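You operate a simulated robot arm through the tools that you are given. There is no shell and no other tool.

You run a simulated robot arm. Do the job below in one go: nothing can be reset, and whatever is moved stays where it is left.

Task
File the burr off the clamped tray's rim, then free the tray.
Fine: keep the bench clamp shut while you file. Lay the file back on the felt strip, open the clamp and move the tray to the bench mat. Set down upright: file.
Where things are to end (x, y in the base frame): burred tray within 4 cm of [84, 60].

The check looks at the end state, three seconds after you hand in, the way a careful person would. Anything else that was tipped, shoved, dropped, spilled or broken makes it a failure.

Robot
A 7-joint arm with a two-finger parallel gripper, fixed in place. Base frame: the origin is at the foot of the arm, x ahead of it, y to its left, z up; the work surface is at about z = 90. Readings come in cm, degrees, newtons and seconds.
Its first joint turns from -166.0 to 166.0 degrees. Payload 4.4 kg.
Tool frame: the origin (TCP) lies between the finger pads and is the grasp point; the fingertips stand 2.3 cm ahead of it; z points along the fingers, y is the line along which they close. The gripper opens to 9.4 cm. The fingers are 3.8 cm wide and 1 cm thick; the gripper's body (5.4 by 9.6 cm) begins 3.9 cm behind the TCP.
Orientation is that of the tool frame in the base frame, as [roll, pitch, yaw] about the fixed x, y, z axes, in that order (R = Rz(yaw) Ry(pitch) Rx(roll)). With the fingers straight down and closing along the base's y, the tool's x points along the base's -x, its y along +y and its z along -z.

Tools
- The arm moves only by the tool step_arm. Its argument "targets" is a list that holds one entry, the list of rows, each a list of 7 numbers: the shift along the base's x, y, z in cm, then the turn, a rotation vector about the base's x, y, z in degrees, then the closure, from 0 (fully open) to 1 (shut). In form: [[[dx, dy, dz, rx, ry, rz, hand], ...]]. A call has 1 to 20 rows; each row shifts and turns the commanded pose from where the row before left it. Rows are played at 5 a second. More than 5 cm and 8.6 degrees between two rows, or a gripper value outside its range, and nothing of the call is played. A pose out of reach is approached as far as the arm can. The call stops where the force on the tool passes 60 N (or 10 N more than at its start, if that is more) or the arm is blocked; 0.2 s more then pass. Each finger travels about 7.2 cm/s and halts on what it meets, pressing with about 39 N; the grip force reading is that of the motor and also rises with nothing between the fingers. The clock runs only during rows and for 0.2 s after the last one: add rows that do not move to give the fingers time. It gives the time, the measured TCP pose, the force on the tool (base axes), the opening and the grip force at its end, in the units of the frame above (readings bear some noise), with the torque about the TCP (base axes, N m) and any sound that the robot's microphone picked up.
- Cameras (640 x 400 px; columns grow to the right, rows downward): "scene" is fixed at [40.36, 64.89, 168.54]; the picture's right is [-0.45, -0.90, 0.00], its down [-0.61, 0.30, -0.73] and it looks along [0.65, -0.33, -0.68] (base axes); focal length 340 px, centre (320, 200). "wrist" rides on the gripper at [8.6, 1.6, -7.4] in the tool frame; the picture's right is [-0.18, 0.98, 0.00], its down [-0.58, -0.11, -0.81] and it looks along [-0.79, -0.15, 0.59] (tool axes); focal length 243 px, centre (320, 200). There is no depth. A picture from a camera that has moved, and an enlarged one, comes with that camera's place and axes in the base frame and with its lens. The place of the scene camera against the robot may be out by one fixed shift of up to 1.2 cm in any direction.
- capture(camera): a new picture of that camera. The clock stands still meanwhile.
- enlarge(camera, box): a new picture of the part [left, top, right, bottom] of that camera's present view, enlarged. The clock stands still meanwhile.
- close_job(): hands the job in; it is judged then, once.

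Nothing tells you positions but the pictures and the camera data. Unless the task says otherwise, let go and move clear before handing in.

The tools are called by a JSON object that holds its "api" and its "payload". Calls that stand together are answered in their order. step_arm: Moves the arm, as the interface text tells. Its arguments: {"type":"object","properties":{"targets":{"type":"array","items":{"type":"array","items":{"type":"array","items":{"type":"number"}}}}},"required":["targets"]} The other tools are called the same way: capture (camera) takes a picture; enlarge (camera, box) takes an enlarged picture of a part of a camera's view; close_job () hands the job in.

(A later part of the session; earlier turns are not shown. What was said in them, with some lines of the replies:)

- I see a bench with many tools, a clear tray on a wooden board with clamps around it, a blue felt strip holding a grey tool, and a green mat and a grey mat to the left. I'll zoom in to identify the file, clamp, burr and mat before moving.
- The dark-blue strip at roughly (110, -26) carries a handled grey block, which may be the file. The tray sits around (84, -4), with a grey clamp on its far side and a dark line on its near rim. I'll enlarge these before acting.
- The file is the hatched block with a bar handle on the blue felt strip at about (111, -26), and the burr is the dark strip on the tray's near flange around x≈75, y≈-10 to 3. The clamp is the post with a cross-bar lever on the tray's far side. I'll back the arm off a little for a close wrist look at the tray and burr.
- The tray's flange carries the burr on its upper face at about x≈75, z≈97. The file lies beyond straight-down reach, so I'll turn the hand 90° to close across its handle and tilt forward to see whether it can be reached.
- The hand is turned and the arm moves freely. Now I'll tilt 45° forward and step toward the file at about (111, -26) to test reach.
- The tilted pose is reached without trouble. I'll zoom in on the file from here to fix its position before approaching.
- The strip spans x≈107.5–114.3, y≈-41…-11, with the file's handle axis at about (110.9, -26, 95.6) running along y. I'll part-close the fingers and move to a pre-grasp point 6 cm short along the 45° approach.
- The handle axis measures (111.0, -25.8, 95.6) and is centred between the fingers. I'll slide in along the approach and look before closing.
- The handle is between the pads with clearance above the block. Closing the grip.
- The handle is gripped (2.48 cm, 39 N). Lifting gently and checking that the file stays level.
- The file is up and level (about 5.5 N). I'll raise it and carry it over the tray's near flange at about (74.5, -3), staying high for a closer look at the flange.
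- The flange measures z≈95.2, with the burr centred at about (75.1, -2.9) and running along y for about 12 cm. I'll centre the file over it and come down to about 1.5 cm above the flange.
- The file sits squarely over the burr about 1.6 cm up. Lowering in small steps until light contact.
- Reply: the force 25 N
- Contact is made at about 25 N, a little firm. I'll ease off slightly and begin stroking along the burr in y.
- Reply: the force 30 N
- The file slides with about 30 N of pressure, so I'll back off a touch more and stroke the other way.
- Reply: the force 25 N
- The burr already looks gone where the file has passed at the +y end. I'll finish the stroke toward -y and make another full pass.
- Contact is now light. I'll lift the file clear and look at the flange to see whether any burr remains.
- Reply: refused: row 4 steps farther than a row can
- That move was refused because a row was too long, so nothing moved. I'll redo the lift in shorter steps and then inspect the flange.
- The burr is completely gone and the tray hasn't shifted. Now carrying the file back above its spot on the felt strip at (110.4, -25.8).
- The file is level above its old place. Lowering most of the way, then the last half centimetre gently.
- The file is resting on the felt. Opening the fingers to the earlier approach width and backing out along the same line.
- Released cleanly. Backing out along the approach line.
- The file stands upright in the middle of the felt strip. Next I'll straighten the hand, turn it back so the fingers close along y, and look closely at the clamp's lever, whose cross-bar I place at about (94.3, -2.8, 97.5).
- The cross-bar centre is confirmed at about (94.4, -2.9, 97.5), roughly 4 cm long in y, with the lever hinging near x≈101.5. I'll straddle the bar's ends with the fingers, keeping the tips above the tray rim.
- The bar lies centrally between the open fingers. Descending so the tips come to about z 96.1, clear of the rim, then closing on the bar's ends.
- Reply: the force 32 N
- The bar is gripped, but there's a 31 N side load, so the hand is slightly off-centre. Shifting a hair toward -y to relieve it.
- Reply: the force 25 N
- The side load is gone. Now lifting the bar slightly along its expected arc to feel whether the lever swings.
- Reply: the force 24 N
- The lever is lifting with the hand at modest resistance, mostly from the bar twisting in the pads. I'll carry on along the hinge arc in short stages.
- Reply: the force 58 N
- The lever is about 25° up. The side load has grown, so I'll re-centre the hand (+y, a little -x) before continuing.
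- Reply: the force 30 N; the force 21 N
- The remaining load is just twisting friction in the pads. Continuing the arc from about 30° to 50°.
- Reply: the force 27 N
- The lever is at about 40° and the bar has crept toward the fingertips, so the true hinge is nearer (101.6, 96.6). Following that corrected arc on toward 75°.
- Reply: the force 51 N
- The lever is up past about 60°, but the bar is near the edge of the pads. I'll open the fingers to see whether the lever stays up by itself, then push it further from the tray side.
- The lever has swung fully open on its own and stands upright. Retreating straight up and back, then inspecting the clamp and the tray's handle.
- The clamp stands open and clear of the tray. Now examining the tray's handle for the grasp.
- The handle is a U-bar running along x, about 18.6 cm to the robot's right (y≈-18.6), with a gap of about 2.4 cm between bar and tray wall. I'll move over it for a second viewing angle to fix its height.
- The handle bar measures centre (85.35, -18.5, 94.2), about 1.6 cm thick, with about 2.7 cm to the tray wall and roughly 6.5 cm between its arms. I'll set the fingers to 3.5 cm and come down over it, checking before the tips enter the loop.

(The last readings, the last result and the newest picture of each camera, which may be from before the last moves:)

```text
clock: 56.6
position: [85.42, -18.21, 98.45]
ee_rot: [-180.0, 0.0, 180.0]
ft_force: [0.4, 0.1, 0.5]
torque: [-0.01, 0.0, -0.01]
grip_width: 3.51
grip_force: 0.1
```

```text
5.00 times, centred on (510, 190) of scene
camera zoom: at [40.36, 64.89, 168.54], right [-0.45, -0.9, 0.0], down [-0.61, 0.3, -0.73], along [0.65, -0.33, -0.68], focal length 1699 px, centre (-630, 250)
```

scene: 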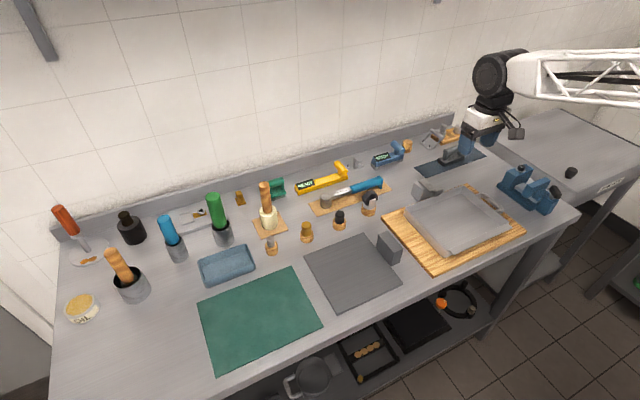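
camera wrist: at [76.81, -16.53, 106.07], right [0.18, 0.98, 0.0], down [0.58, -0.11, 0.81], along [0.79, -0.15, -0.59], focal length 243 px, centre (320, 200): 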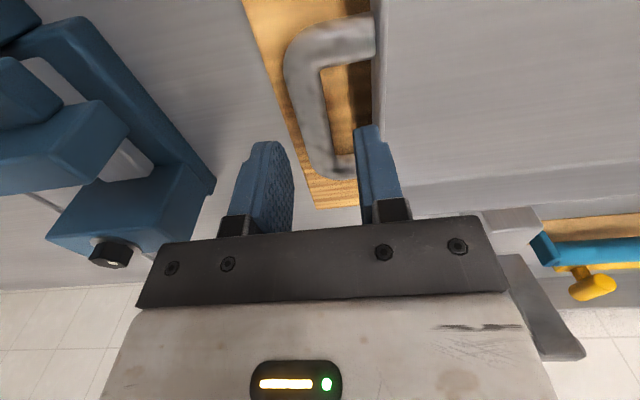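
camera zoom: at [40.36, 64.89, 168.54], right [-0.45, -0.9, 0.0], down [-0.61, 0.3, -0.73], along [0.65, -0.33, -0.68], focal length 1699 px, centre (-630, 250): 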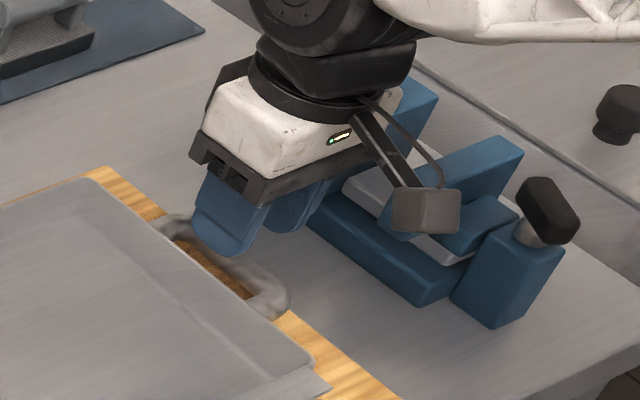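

The inner finger lines up with the gap. Shifting 0.2 cm toward -y for balance and lowering into the loop.

{"api": "step_arm", "payload": {"targets": [[[0, -0.2, -0.6, 0, 0, 0, 0.628], [0, 0, -1, 0, 0, 0, 0.628], [0, 0, -1, 0, 0, 0, 0.628], [0, 0, -0.9, 0, 0, 0, 0.628], [0, 0, 0, 0, 0, 0, 0.628]]]}}

{"api": "enlarge", "payload": {"camera": "wrist", "box": [220, 60, 420, 220]}}

{"api": "enlarge", "payload": {"camera": "scene", "box": [460, 150, 560, 230]}}

```text
clock: 57.8
position: [85.34, -18.56, 95.13]
ee_rot: [180.0, 0.1, 180.0]
ft_force: [0.3, -0.4, 0.0]
torque: [-0.02, 0.03, 0.01]
grip_width: 3.51
grip_force: 0.0
```

```text
2.50 times, centred on (320, 140) of wrist
camera zoom: at [76.68, -16.83, 102.65], right [0.18, 0.98, 0.0], down [0.58, -0.11, 0.81], along [0.79, -0.15, -0.59], focal length 606 px, centre (320, 350)
```

zoom: 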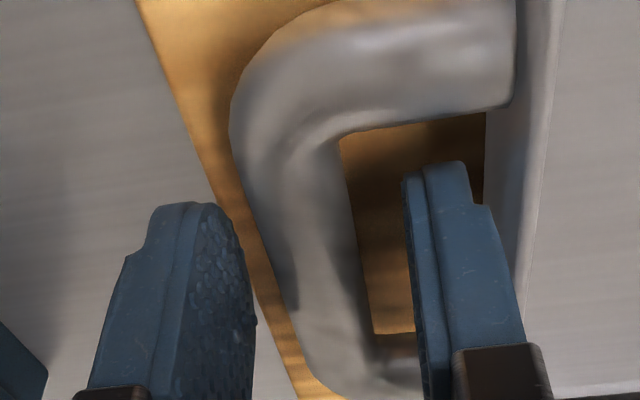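

```text
5.00 times, centred on (510, 190) of scene
camera zoom: at [40.36, 64.89, 168.54], right [-0.45, -0.9, 0.0], down [-0.61, 0.3, -0.73], along [0.65, -0.33, -0.68], focal length 1699 px, centre (-630, 250)
```

zoom: 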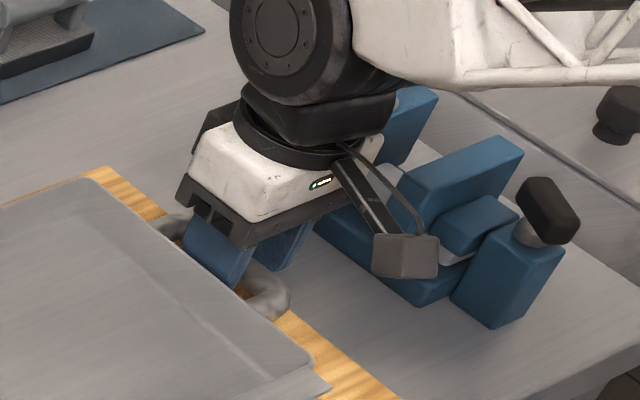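

The bar is between the fingers. Lowering another 0.4 cm for a deeper hold, then closing.

{"api": "step_arm", "payload": {"targets": [[[0, 0, -0.4, 0, 0, 0, 0.628], [0, 0, 0, 0, 0, 0, 0.75], [0, 0, 0, 0, 0, 0, 0.85], [0, 0, 0, 0, 0, 0, 1], [0, 0, 0, 0, 0, 0, 1]]]}}

{"api": "enlarge", "payload": {"camera": "wrist", "box": [220, 60, 420, 220]}}

```text
clock: 59.0
position: [85.37, -18.51, 94.57]
ee_rot: [180.0, 0.0, 180.0]
ft_force: [-1.0, 0.4, -0.4]
torque: [-0.01, 0.22, 0.0]
grip_width: 1.74
grip_force: 39.0
```

```text
2.50 times, centred on (320, 140) of wrist
camera zoom: at [76.69, -16.85, 102.23], right [0.18, 0.98, 0.0], down [0.58, -0.11, 0.81], along [0.79, -0.15, -0.59], focal length 606 px, centre (320, 350)
```

zoom: 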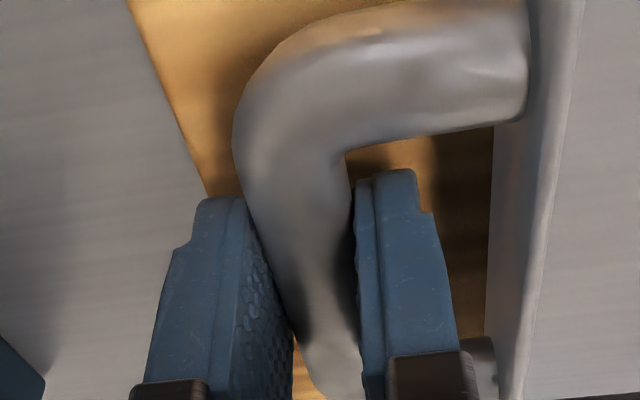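

Firm hold on the handle (1.74 cm, 39 N). Lifting slightly to feel the tray's weight and whether it droops.

{"api": "step_arm", "payload": {"targets": [[[0, 0, 0.4, 0, 0, 0, 1], [0, 0, 0.6, 0, 0, 0, 1], [0, 0, 0, 0, 0, 0, 1]]]}}

{"api": "enlarge", "payload": {"camera": "scene", "box": [370, 150, 550, 270]}}

```text
clock: 59.8
position: [85.29, -18.5, 95.6]
ee_rot: [180.0, -0.1, 180.0]
ft_force: [0.0, 0.8, -3.4]
torque: [0.06, 0.17, -0.02]
grip_width: 1.76
grip_force: 38.3
```

```text
3.33 times, centred on (460, 210) of scene
camera zoom: at [40.36, 64.89, 168.54], right [-0.45, -0.9, 0.0], down [-0.61, 0.3, -0.73], along [0.65, -0.33, -0.68], focal length 1133 px, centre (-147, 167)
```

zoom: 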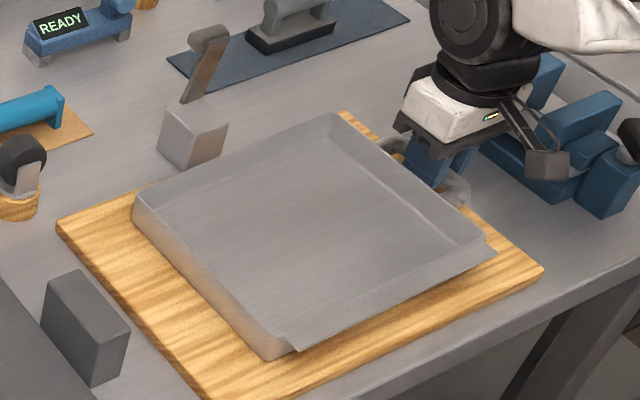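

The far edge of the tray stays on the board, so it weighs roughly 8 N and would swing down freely about the round bar. A wider grip, squeezing from the tray wall's inner face to the bar's outer face, should hold it level, so I'll set it back down and re-grasp.

{"api": "step_arm", "payload": {"targets": [[[0, 0, -0.5, 0, 0, 0, 1], [0, 0, -0.5, 0, 0, 0, 1], [0, 0, 0, 0, 0, 0, 1], [0, 0, 0, 0, 0, 0, 0.75], [0, 0, 0, 0, 0, 0, 0.628], [0, 0, 0, 0, 0, 0, 0.628], [0, 0, 1, 0, 0, 0, 0.628], [0, 0, 1.5, 0, 0, 0, 0.628], [0, 0, 2.5, 0, 0, 0, 0.628], [0, 0, 3, 0, 0, 0, 0.5], [0, 0, 0, 0, 0, 0, 0.28], [0, 0, 0, 0, 0, 0, 0.28], [0, 0, 0, 0, 0, 0, 0.28]]]}}

{"api": "capture", "payload": {"camera": "wrist"}}

{"api": "enlarge", "payload": {"camera": "wrist", "box": [240, 30, 420, 190]}}

{"api": "enlarge", "payload": {"camera": "scene", "box": [370, 150, 550, 270]}}

```text
clock: 62.6
position: [85.36, -18.51, 102.69]
ee_rot: [-180.0, 0.0, -179.9]
ft_force: [0.1, -0.6, -0.1]
torque: [0.03, -0.01, -0.05]
grip_width: 6.77
grip_force: 0.1
```

```text
taken
camera wrist: at [76.67, -16.87, 110.23], right [0.18, 0.98, 0.0], down [0.58, -0.11, 0.81], along [0.79, -0.15, -0.59], focal length 243 px, centre (320, 200)
```

wrist: 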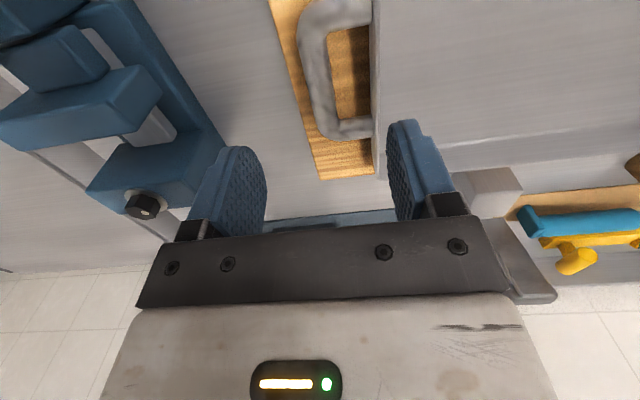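

```text
2.50 times, centred on (330, 110) of wrist
camera zoom: at [76.67, -16.87, 110.23], right [0.18, 0.98, 0.0], down [0.58, -0.11, 0.81], along [0.79, -0.15, -0.59], focal length 606 px, centre (295, 425)
```

zoom: 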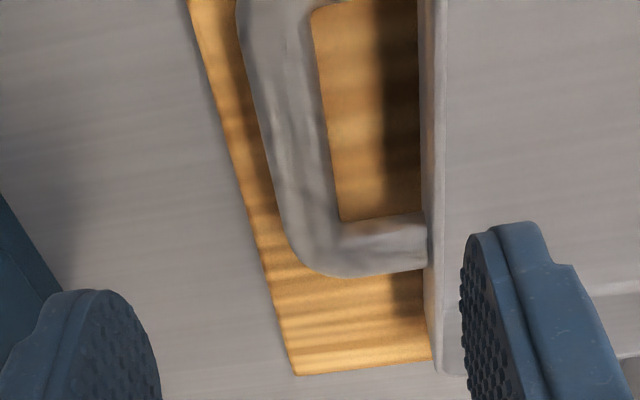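

```text
3.33 times, centred on (460, 210) of scene
camera zoom: at [40.36, 64.89, 168.54], right [-0.45, -0.9, 0.0], down [-0.61, 0.3, -0.73], along [0.65, -0.33, -0.68], focal length 1133 px, centre (-147, 167)
```

zoom: 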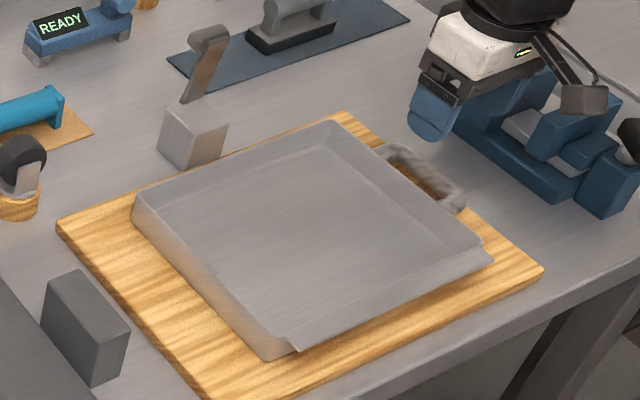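

The tray is back flat. The span from the wall's inner face (y≈-14.5) to the bar's outer side (y≈-19.15) is about 4.65 cm. I'll centre at y=-16.8 with the fingers at 6.8 cm and go down around both.

{"api": "step_arm", "payload": {"targets": [[[0, 1.69, 0, 0, 0, 0, 0.28], [0, 0, -2.5, 0, 0, 0, 0.28], [0, 0, -2.0, 0, 0, 0, 0.28], [0, 0, -1.5, 0, 0, 0, 0.28], [0, 0, 0, 0, 0, 0, 0.28]]]}}

{"api": "capture", "payload": {"camera": "wrist"}}

{"api": "enlarge", "payload": {"camera": "scene", "box": [450, 150, 550, 230]}}

```text
clock: 63.8
position: [85.5, -16.89, 96.46]
ee_rot: [-179.9, 0.0, -180.0]
ft_force: [-0.1, -1.0, -0.5]
torque: [0.04, 0.0, 0.04]
grip_width: 6.76
grip_force: 0.2
```

```text
taken
camera wrist: at [76.79, -15.25, 104.06], right [0.18, 0.98, 0.0], down [0.58, -0.11, 0.81], along [0.79, -0.15, -0.59], focal length 243 px, centre (320, 200)
```

wrist: 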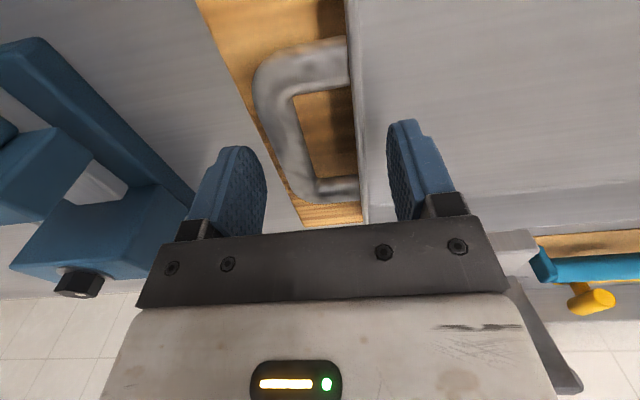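

```text
5.00 times, centred on (500, 190) of scene
camera zoom: at [40.36, 64.89, 168.54], right [-0.45, -0.9, 0.0], down [-0.61, 0.3, -0.73], along [0.65, -0.33, -0.68], focal length 1699 px, centre (-580, 250)
```

zoom: 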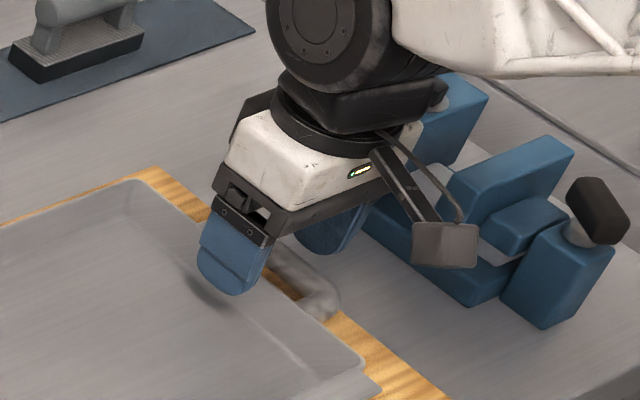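

The fingers straddle the wall and bar. Lowering to TCP z≈95.1 and closing.

{"api": "step_arm", "payload": {"targets": [[[0, 0, -0.7, 0, 0, 0, 0.28], [0, 0, -0.6, 0, 0, 0, 0.28], [0, 0, 0, 0, 0, 0, 0.28], [0, 0, 0, 0, 0, 0, 0.4], [0, 0, 0, 0, 0, 0, 0.5], [0, 0, 0, 0, 0, 0, 0.6], [0, 0, 0, 0, 0, 0, 0.8], [0, 0, 0, 0, 0, 0, 1], [0, 0, 0, 0, 0, 0, 1]]]}}

{"api": "enlarge", "payload": {"camera": "wrist", "box": [220, 40, 440, 220]}}

{"api": "enlarge", "payload": {"camera": "scene", "box": [450, 150, 550, 230]}}

```text
clock: 65.8
position: [85.41, -17.0, 95.29]
ee_rot: [180.0, 0.0, -179.9]
ft_force: [0.9, 0.1, -0.5]
torque: [-0.25, -0.14, -0.16]
grip_width: 4.76
grip_force: 39.3
```

```text
2.22 times, centred on (330, 130) of wrist
camera zoom: at [76.7, -15.24, 102.85], right [0.18, 0.98, 0.0], down [0.58, -0.11, 0.81], along [0.79, -0.15, -0.59], focal length 539 px, centre (298, 356)
```

zoom: 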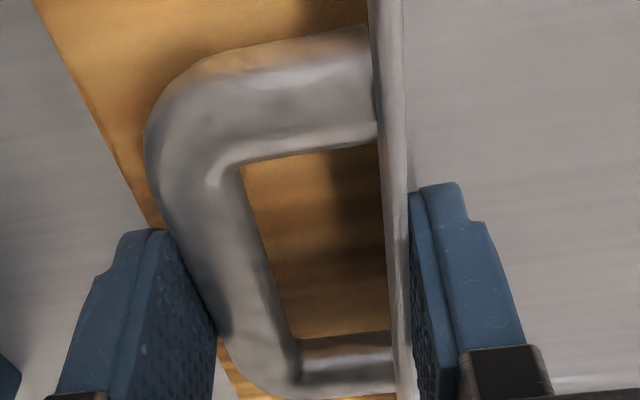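

```text
5.00 times, centred on (500, 190) of scene
camera zoom: at [40.36, 64.89, 168.54], right [-0.45, -0.9, 0.0], down [-0.61, 0.3, -0.73], along [0.65, -0.33, -0.68], focal length 1699 px, centre (-580, 250)
```

zoom: 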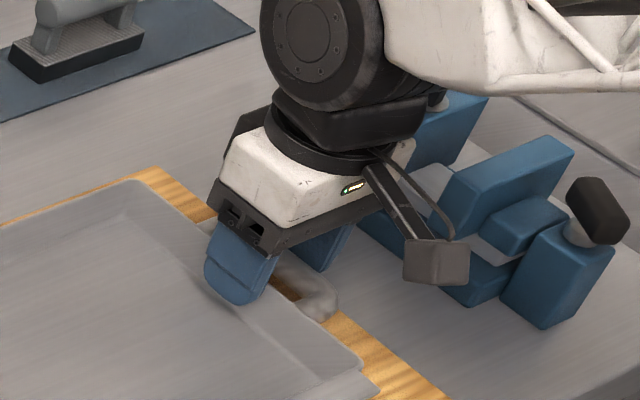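

Wall and bar are squeezed together at 4.76 cm. Lifting 1 cm slowly and checking the torque and whether the far edge comes up too.

{"api": "step_arm", "payload": {"targets": [[[0, 0, 0.2, 0, 0, 0, 1], [0, 0, 0.3, 0, 0, 0, 1], [0, 0, 0.3, 0, 0, 0, 1], [0, 0, 0.3, 0, 0, 0, 1], [0, 0, 0, 0, 0, 0, 1]]]}}

{"api": "enlarge", "payload": {"camera": "scene", "box": [370, 150, 550, 270]}}

{"api": "enlarge", "payload": {"camera": "wrist", "box": [220, 40, 440, 220]}}

```text
clock: 67.0
position: [85.29, -16.87, 96.48]
ee_rot: [-180.0, 0.0, 179.9]
ft_force: [0.1, 0.0, -5.3]
torque: [-0.64, -0.05, -0.01]
grip_width: 4.77
grip_force: 38.9
```

```text
3.33 times, centred on (460, 210) of scene
camera zoom: at [40.36, 64.89, 168.54], right [-0.45, -0.9, 0.0], down [-0.61, 0.3, -0.73], along [0.65, -0.33, -0.68], focal length 1133 px, centre (-147, 167)
```

zoom: 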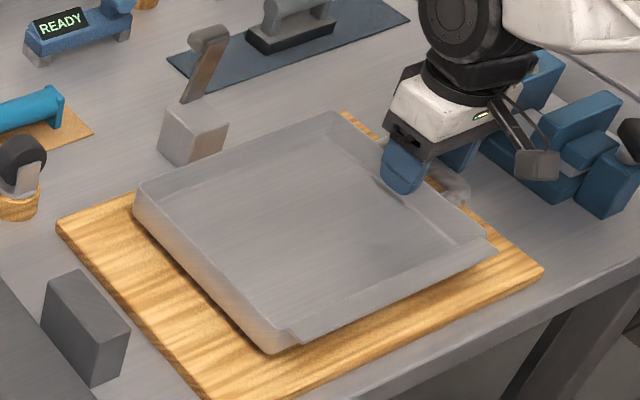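

```text
2.22 times, centred on (330, 130) of wrist
camera zoom: at [76.63, -15.19, 104.03], right [0.18, 0.98, 0.0], down [0.58, -0.11, 0.81], along [0.79, -0.15, -0.59], focal length 539 px, centre (298, 356)
```

zoom: 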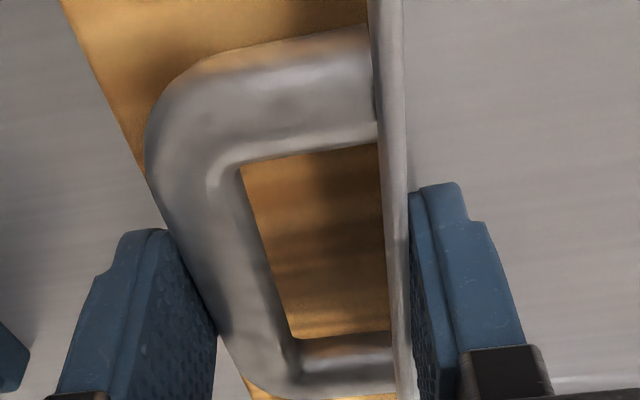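

The whole tray is off the board and level (5.3 N, 0.64 Nm), so this grip holds. Raising it gently to clear everything on the bench.

{"api": "step_arm", "payload": {"targets": [[[0, 0, 0.5, 0, 0, 0, 1], [0, 0, 1, 0, 0, 0, 1], [0, 0, 1.5, 0, 0, 0, 1], [0, 0, 2, 0, 0, 0, 1], [0, 0, 2, 0, 0, 0, 1], [0, 0, 2, 0, 0, 0, 1], [0, 0, 2, 0, 0, 0, 1], [0, 0, 1.5, 0, 0, 0, 1], [0, 0, 0.8, 0, 0, 0, 1], [0, 0, 0, 0, 0, 0, 1]]]}}

{"api": "capture", "payload": {"camera": "scene"}}

{"api": "capture", "payload": {"camera": "wrist"}}

```text
clock: 69.2
position: [85.35, -16.82, 109.63]
ee_rot: [-180.0, 0.1, 180.0]
ft_force: [0.3, -1.2, -6.3]
torque: [-0.68, 0.0, -0.01]
grip_width: 4.76
grip_force: 39.0
```

```text
taken
```

scene: 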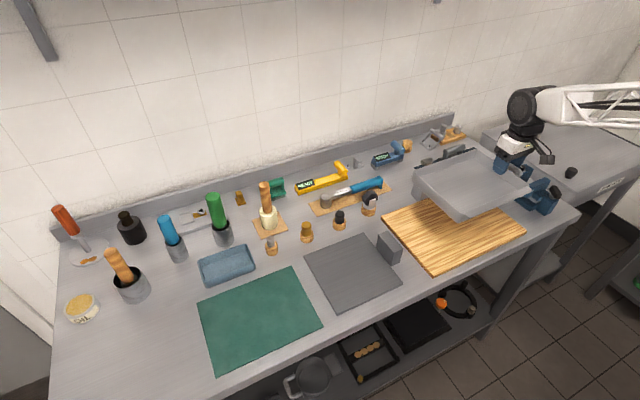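

```text
taken
camera wrist: at [76.67, -15.15, 117.29], right [0.18, 0.98, 0.0], down [0.58, -0.11, 0.81], along [0.79, -0.15, -0.59], focal length 243 px, centre (320, 200)
```

wrist: 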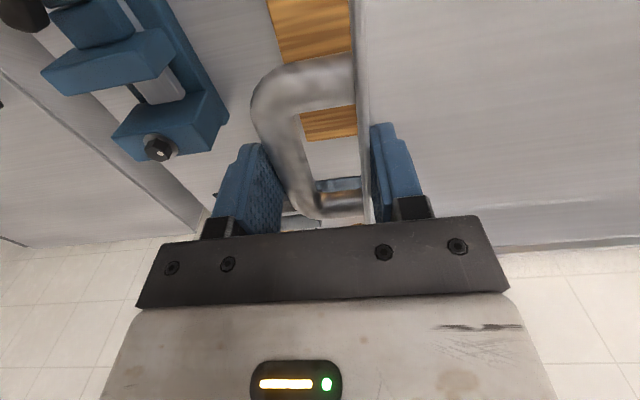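

The tray hangs steady and level. Carrying it toward +y at a gentle pace, first part.

{"api": "step_arm", "payload": {"targets": [[[0, 0.8, 0, 0, 0, 0, 1], [0, 1.4, 0, 0, 0, 0, 1], [0, 2, 0, 0, 0, 0, 1], [0, 2.2, 0, 0, 0, 0, 1], [0, 2.2, 0, 0, 0, 0, 1], [0, 2.2, 0, 0, 0, 0, 1], [0, 2.2, 0, 0, 0, 0, 1], [0, 2.2, 0, 0, 0, 0, 1], [0, 2.2, 0, 0, 0, 0, 1], [0, 2.2, 0, 0, 0, 0, 1], [0, 2.2, 0, 0, 0, 0, 1], [0, 2.2, 0, 0, 0, 0, 1], [0, 2.2, 0, 0, 0, 0, 1], [0, 2.2, 0, 0, 0, 0, 1], [0, 2.2, 0, 0, 0, 0, 1], [0, 2.2, 0, 0, 0, 0, 1], [0, 2, 0, 0, 0, 0, 1], [0, 1.4, 0, 0, 0, 0, 1], [0, 0.8, 0, 0, 0, 0, 1], [0, 0, 0, 0, 0, 0, 1]]]}}

{"api": "capture", "payload": {"camera": "scene"}}

```text
clock: 73.4
position: [85.41, 20.24, 109.72]
ee_rot: [180.0, 0.0, 179.9]
ft_force: [-0.9, 0.4, -5.5]
torque: [-0.64, 0.0, -0.02]
grip_width: 4.78
grip_force: 39.0
```

```text
taken
```

scene: 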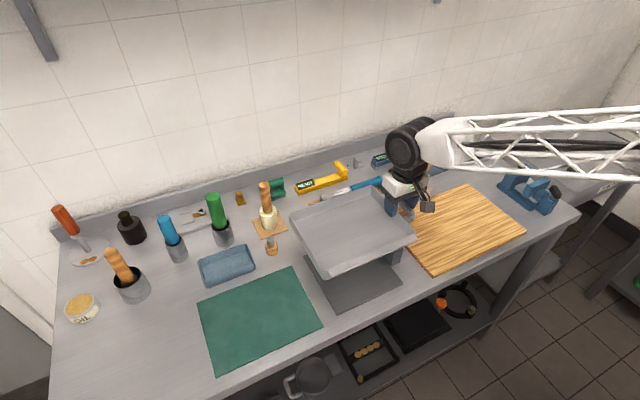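

The tray is still level and secure. Continuing to the mat, aiming the pan's centre at (84, 60).

{"api": "step_arm", "payload": {"targets": [[[-0.05, 0.8, 0, 0, 0, 0, 1], [-0.1, 1.4, 0, 0, 0, 0, 1], [-0.1, 2, 0, 0, 0, 0, 1], [-0.1, 2.2, 0, 0, 0, 0, 1], [-0.1, 2.2, 0, 0, 0, 0, 1], [-0.1, 2.2, 0, 0, 0, 0, 1], [-0.1, 2.2, 0, 0, 0, 0, 1], [-0.1, 2.2, 0, 0, 0, 0, 1], [-0.1, 2.2, 0, 0, 0, 0, 1], [-0.1, 2.2, 0, 0, 0, 0, 1], [-0.1, 2.2, 0, 0, 0, 0, 1], [-0.1, 2, 0, 0, 0, 0, 1], [-0.05, 1.4, 0, 0, 0, 0, 1], [0, 0.8, 0, 0, 0, 0, 1], [0, 0, 0, 0, 0, 0, 1], [0, 0, 0, 0, 0, 0, 1]]]}}

{"api": "capture", "payload": {"camera": "scene"}}

{"api": "capture", "payload": {"camera": "wrist"}}

```text
clock: 76.8
position: [84.13, 46.18, 109.87]
ee_rot: [180.0, 0.0, 180.0]
ft_force: [0.6, -0.4, -6.7]
torque: [-0.66, 0.03, 0.01]
grip_width: 4.79
grip_force: 39.5
```

```text
taken
```

scene: 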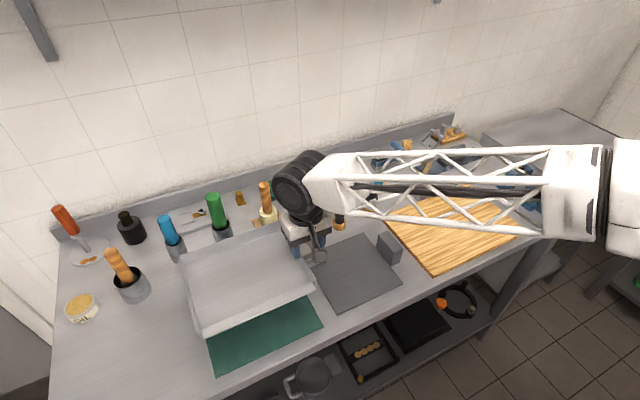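

```text
taken
camera wrist: at [75.4, 47.93, 117.33], right [0.18, 0.98, 0.0], down [0.58, -0.11, 0.81], along [0.79, -0.15, -0.59], focal length 243 px, centre (320, 200)
```

wrist: 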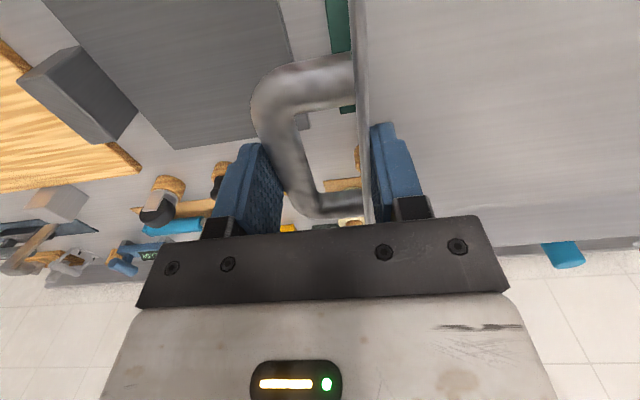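

The tray is above the mat with its centre near (84, 60), clear of the blue dish. Lowering gently to about 2.5 cm above the mat.

{"api": "step_arm", "payload": {"targets": [[[0, 0, -0.8, 0, 0, 0, 1], [0, 0, -1.6, 0, 0, 0, 1], [0, 0, -2, 0, 0, 0, 1], [0, 0, -2, 0, 0, 0, 1], [0, 0, -2, 0, 0, 0, 1], [0, 0, -2, 0, 0, 0, 1], [0, 0, -1.6, 0, 0, 0, 1], [0, 0, -0.8, 0, 0, 0, 1], [0, 0, 0, 0, 0, 0, 1], [0, 0, 0, 0, 0, 0, 1]]]}}

{"api": "capture", "payload": {"camera": "scene"}}

{"api": "enlarge", "payload": {"camera": "scene", "box": [160, 200, 360, 380]}}

```text
clock: 79.0
position: [84.18, 46.17, 97.02]
ee_rot: [-179.9, 0.0, 179.9]
ft_force: [-0.5, 0.1, -5.2]
torque: [-0.65, -0.02, 0.04]
grip_width: 4.75
grip_force: 38.9
```

```text
taken
```

scene: 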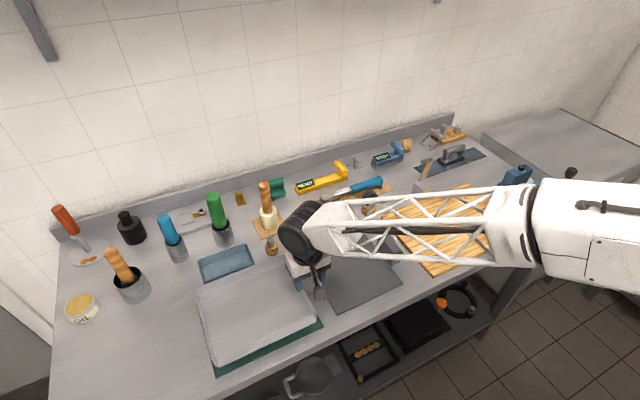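

```text
2.22 times, centred on (260, 290) of scene
camera zoom: at [40.36, 64.89, 168.54], right [-0.45, -0.9, 0.0], down [-0.61, 0.3, -0.73], along [0.65, -0.33, -0.68], focal length 755 px, centre (453, 0)
```

zoom: 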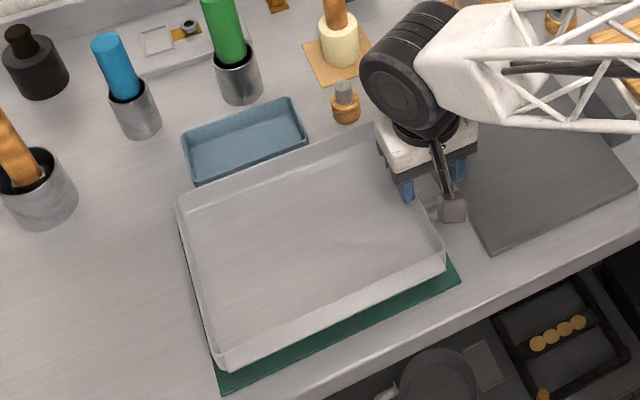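

About 3 cm to go, with clear space around. Lowering in smaller steps until the mat takes the weight.

{"api": "step_arm", "payload": {"targets": [[[0, 0, -0.8, 0, 0, 0, 1], [0, 0, -0.8, 0, 0, 0, 1], [0, 0, -0.5, 0, 0, 0, 1], [0, 0, -0.3, 0, 0, 0, 1], [0, 0, 0, 0, 0, 0, 1]]]}}

{"api": "step_arm", "payload": {"targets": [[[0, 0, -0.2, 0, 0, 0, 1], [0, 0, 0, 0, 0, 0, 1]]]}}

```text
clock: 80.2
position: [84.17, 46.14, 94.64]
ee_rot: [-179.9, 0.0, 180.0]
ft_force: [0.7, -0.3, -5.3]
torque: [-0.68, -0.01, 0.02]
grip_width: 4.77
grip_force: 38.7
```

```text
clock: 80.8
position: [84.13, 46.13, 94.31]
ee_rot: [180.0, 0.0, 180.0]
ft_force: [-0.3, -0.2, -4.3]
torque: [-0.64, -0.03, 0.01]
grip_width: 4.77
grip_force: 39.4
```

{"api": "step_arm", "payload": {"targets": [[[0, 0, -0.2, 0, 0, 0, 1], [0, 0, 0, 0, 0, 0, 1]]]}}

{"api": "step_arm", "payload": {"targets": [[[0, 0, -0.15, 0, 0, 0, 1], [0, 0, 0, 0, 0, 0, 1]]]}}

```text
clock: 81.4
position: [84.1, 46.23, 94.2]
ee_rot: [-179.9, 0.0, 180.0]
ft_force: [-0.5, -0.9, -0.8]
torque: [0.31, -0.11, 0.25]
grip_width: 4.76
grip_force: 39.1
```

```text
clock: 82.0
position: [84.09, 46.06, 94.06]
ee_rot: [-180.0, 0.0, 180.0]
ft_force: [3.1, -2.2, 1.4]
torque: [-0.21, -0.17, -0.32]
grip_width: 4.77
grip_force: 39.1
```

The mat now carries the tray. Opening the fingers and rising straight out.

{"api": "step_arm", "payload": {"targets": [[[0, 0, 0, 0, 0, 0, 0.45], [0, 0, 0, 0, 0, 0, 0.35], [0, 0, 0, 0, 0, 0, 0.28], [0, 0, 0, 0, 0, 0, 0.28]]]}}

{"api": "capture", "payload": {"camera": "wrist"}}

{"api": "enlarge", "payload": {"camera": "scene", "box": [160, 200, 360, 380]}}

```text
clock: 83.0
position: [84.22, 46.18, 94.23]
ee_rot: [180.0, 0.0, 180.0]
ft_force: [-0.4, 0.1, 0.3]
torque: [-0.04, 0.03, 0.0]
grip_width: 6.79
grip_force: 0.2
```

```text
taken
camera wrist: at [75.41, 47.85, 101.63], right [0.18, 0.98, 0.0], down [0.58, -0.11, 0.81], along [0.79, -0.15, -0.59], focal length 243 px, centre (320, 200)
```

wrist: 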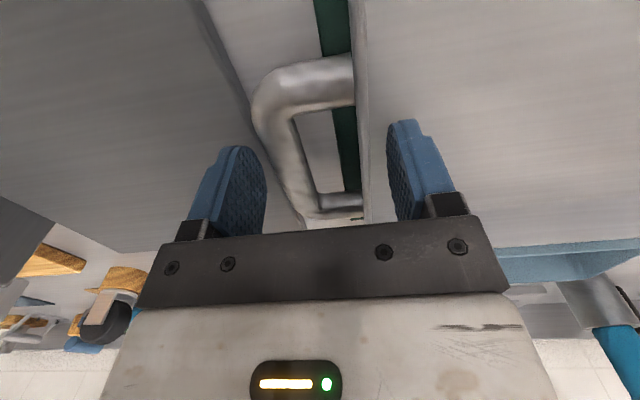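

```text
2.22 times, centred on (260, 290) of scene
camera zoom: at [40.36, 64.89, 168.54], right [-0.45, -0.9, 0.0], down [-0.61, 0.3, -0.73], along [0.65, -0.33, -0.68], focal length 755 px, centre (453, 0)
```

zoom: 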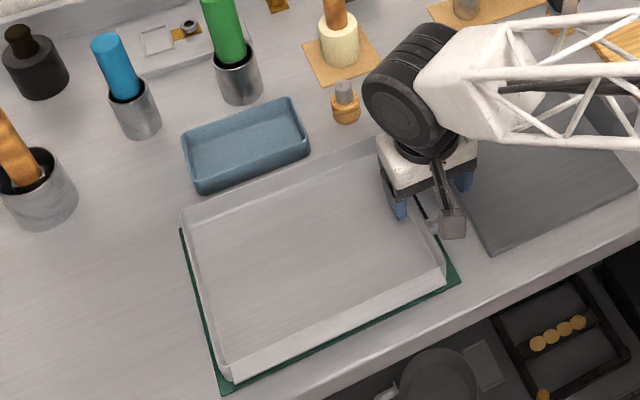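

Released; the tray sits flat on the green mat. Rising clear and checking everything from above.

{"api": "step_arm", "payload": {"targets": [[[0, 0, 1, 0, 0, 0, 0.28], [0, 0, 2, 0, 0, 0, 0.28], [0, 0, 3, 0, 0, 0, 0.28], [0, 0, 4, 0, 0, 0, 0.28], [0, 0, 4, 0, 0, 0, 0.28], [-2, -3, 3, 0, 0, 0, 0.28], [-3, -4, 0, 0, 0, 0, 0.28], [-3, -4, 0, 0, 0, 0, 0.28], [-3, -4, 0, 0, 0, 0, 0.28], [-3, -4, 0, 0, 0, 0, 0.28], [-3, -4, 0, 0, 0, 0, 0.28], [-3, -4, 0, 0, 0, 0, 0.28], [0, 0, 0, 0, 0, 0, 0.28]]]}}

{"api": "capture", "payload": {"camera": "scene"}}

{"api": "capture", "payload": {"camera": "wrist"}}

```text
clock: 85.8
position: [64.29, 19.27, 110.96]
ee_rot: [180.0, 0.0, 180.0]
ft_force: [0.1, 0.9, 0.0]
torque: [0.0, 0.01, -0.01]
grip_width: 6.81
grip_force: 0.3
```

```text
taken
```

scene: 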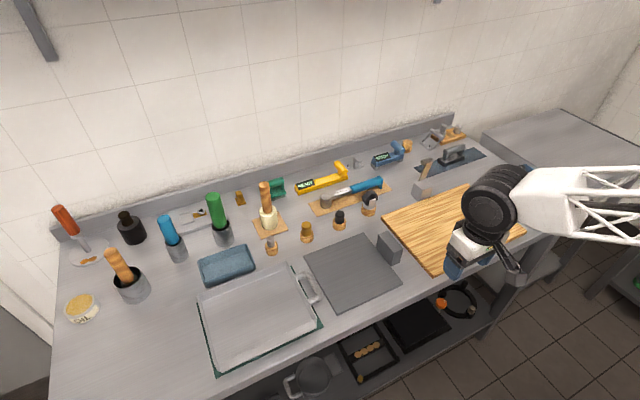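

```text
taken
camera wrist: at [55.59, 20.93, 118.59], right [0.18, 0.98, 0.0], down [0.58, -0.11, 0.81], along [0.79, -0.15, -0.59], focal length 243 px, centre (320, 200)
```

wrist: 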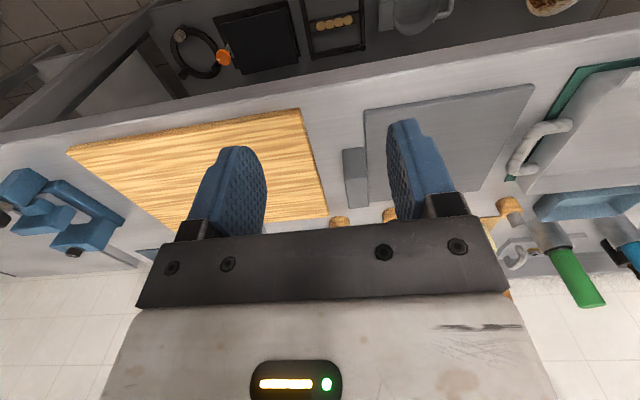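

The tray lies flat on the mat with its centre near (84, 60). I'll check the file, clamp, tray and neighbours once more.

{"api": "enlarge", "payload": {"camera": "scene", "box": [400, 120, 500, 200]}}

{"api": "enlarge", "payload": {"camera": "scene", "box": [180, 220, 360, 380]}}

{"api": "enlarge", "payload": {"camera": "scene", "box": [220, 120, 440, 290]}}

```text
5.00 times, centred on (450, 160) of scene
camera zoom: at [40.36, 64.89, 168.54], right [-0.45, -0.9, 0.0], down [-0.61, 0.3, -0.73], along [0.65, -0.33, -0.68], focal length 1699 px, centre (-330, 400)
```

zoom: 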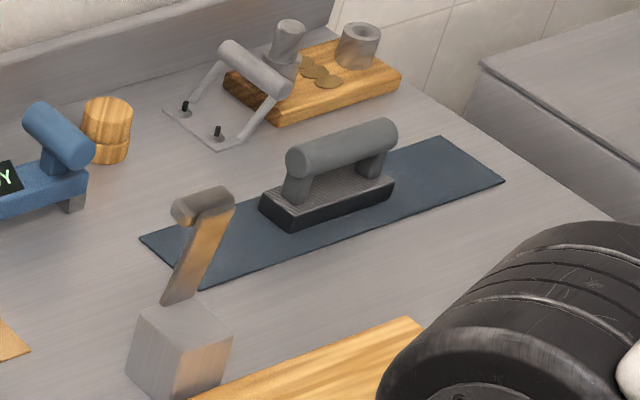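

```text
2.50 times, centred on (270, 300) of scene
camera zoom: at [40.36, 64.89, 168.54], right [-0.45, -0.9, 0.0], down [-0.61, 0.3, -0.73], along [0.65, -0.33, -0.68], focal length 850 px, centre (445, -50)
```

zoom: 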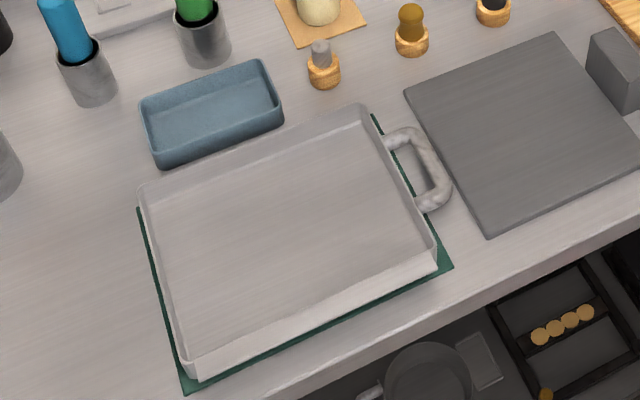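

```text
2.35 times, centred on (330, 205) of scene
camera zoom: at [40.36, 64.89, 168.54], right [-0.45, -0.9, 0.0], down [-0.61, 0.3, -0.73], along [0.65, -0.33, -0.68], focal length 800 px, centre (296, 188)
```

zoom: 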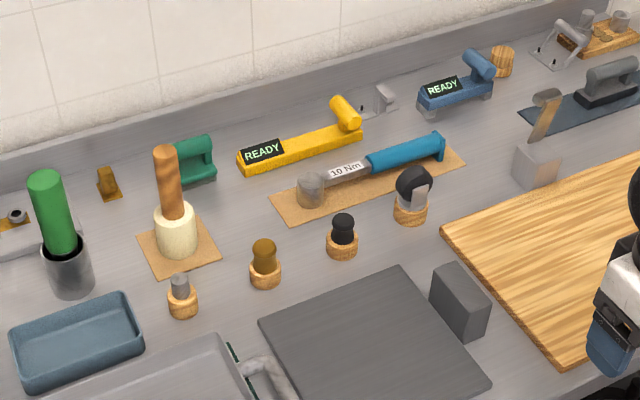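

Everything is in place: the burr is filed off, the file stands upright on the felt strip, and the clamp is open. The tray rests on the mat near (84, 60), and nothing else looks disturbed. The gripper is empty and clear, so I'm handing in.

{"api": "close_job", "payload": {}}

```text
The job is handed in.
```

The job is handed in: the burr is off the tray's rim, and the tray is free and on the bench mat. The check's result has not come back.

- **Burr:** I filed it along its whole length with the clamp shut. A close picture afterwards showed a clean flange and the tray had not moved.
- **File:** It stands upright on the felt strip, within a few millimetres of where it started.
- **Clamp:** The lever is open and upright, clear of where the tray was.
- **Tray:** It lies flat on the green mat with its centre at about (84, 60).

My first grip on the tray was by the handle bar alone. It lifted only the handle side, by about 1 cm, so I set the tray back down and took a wider grip. The last pictures showed nothing else tipped or shoved, and the gripper was empty and clear when I handed in.
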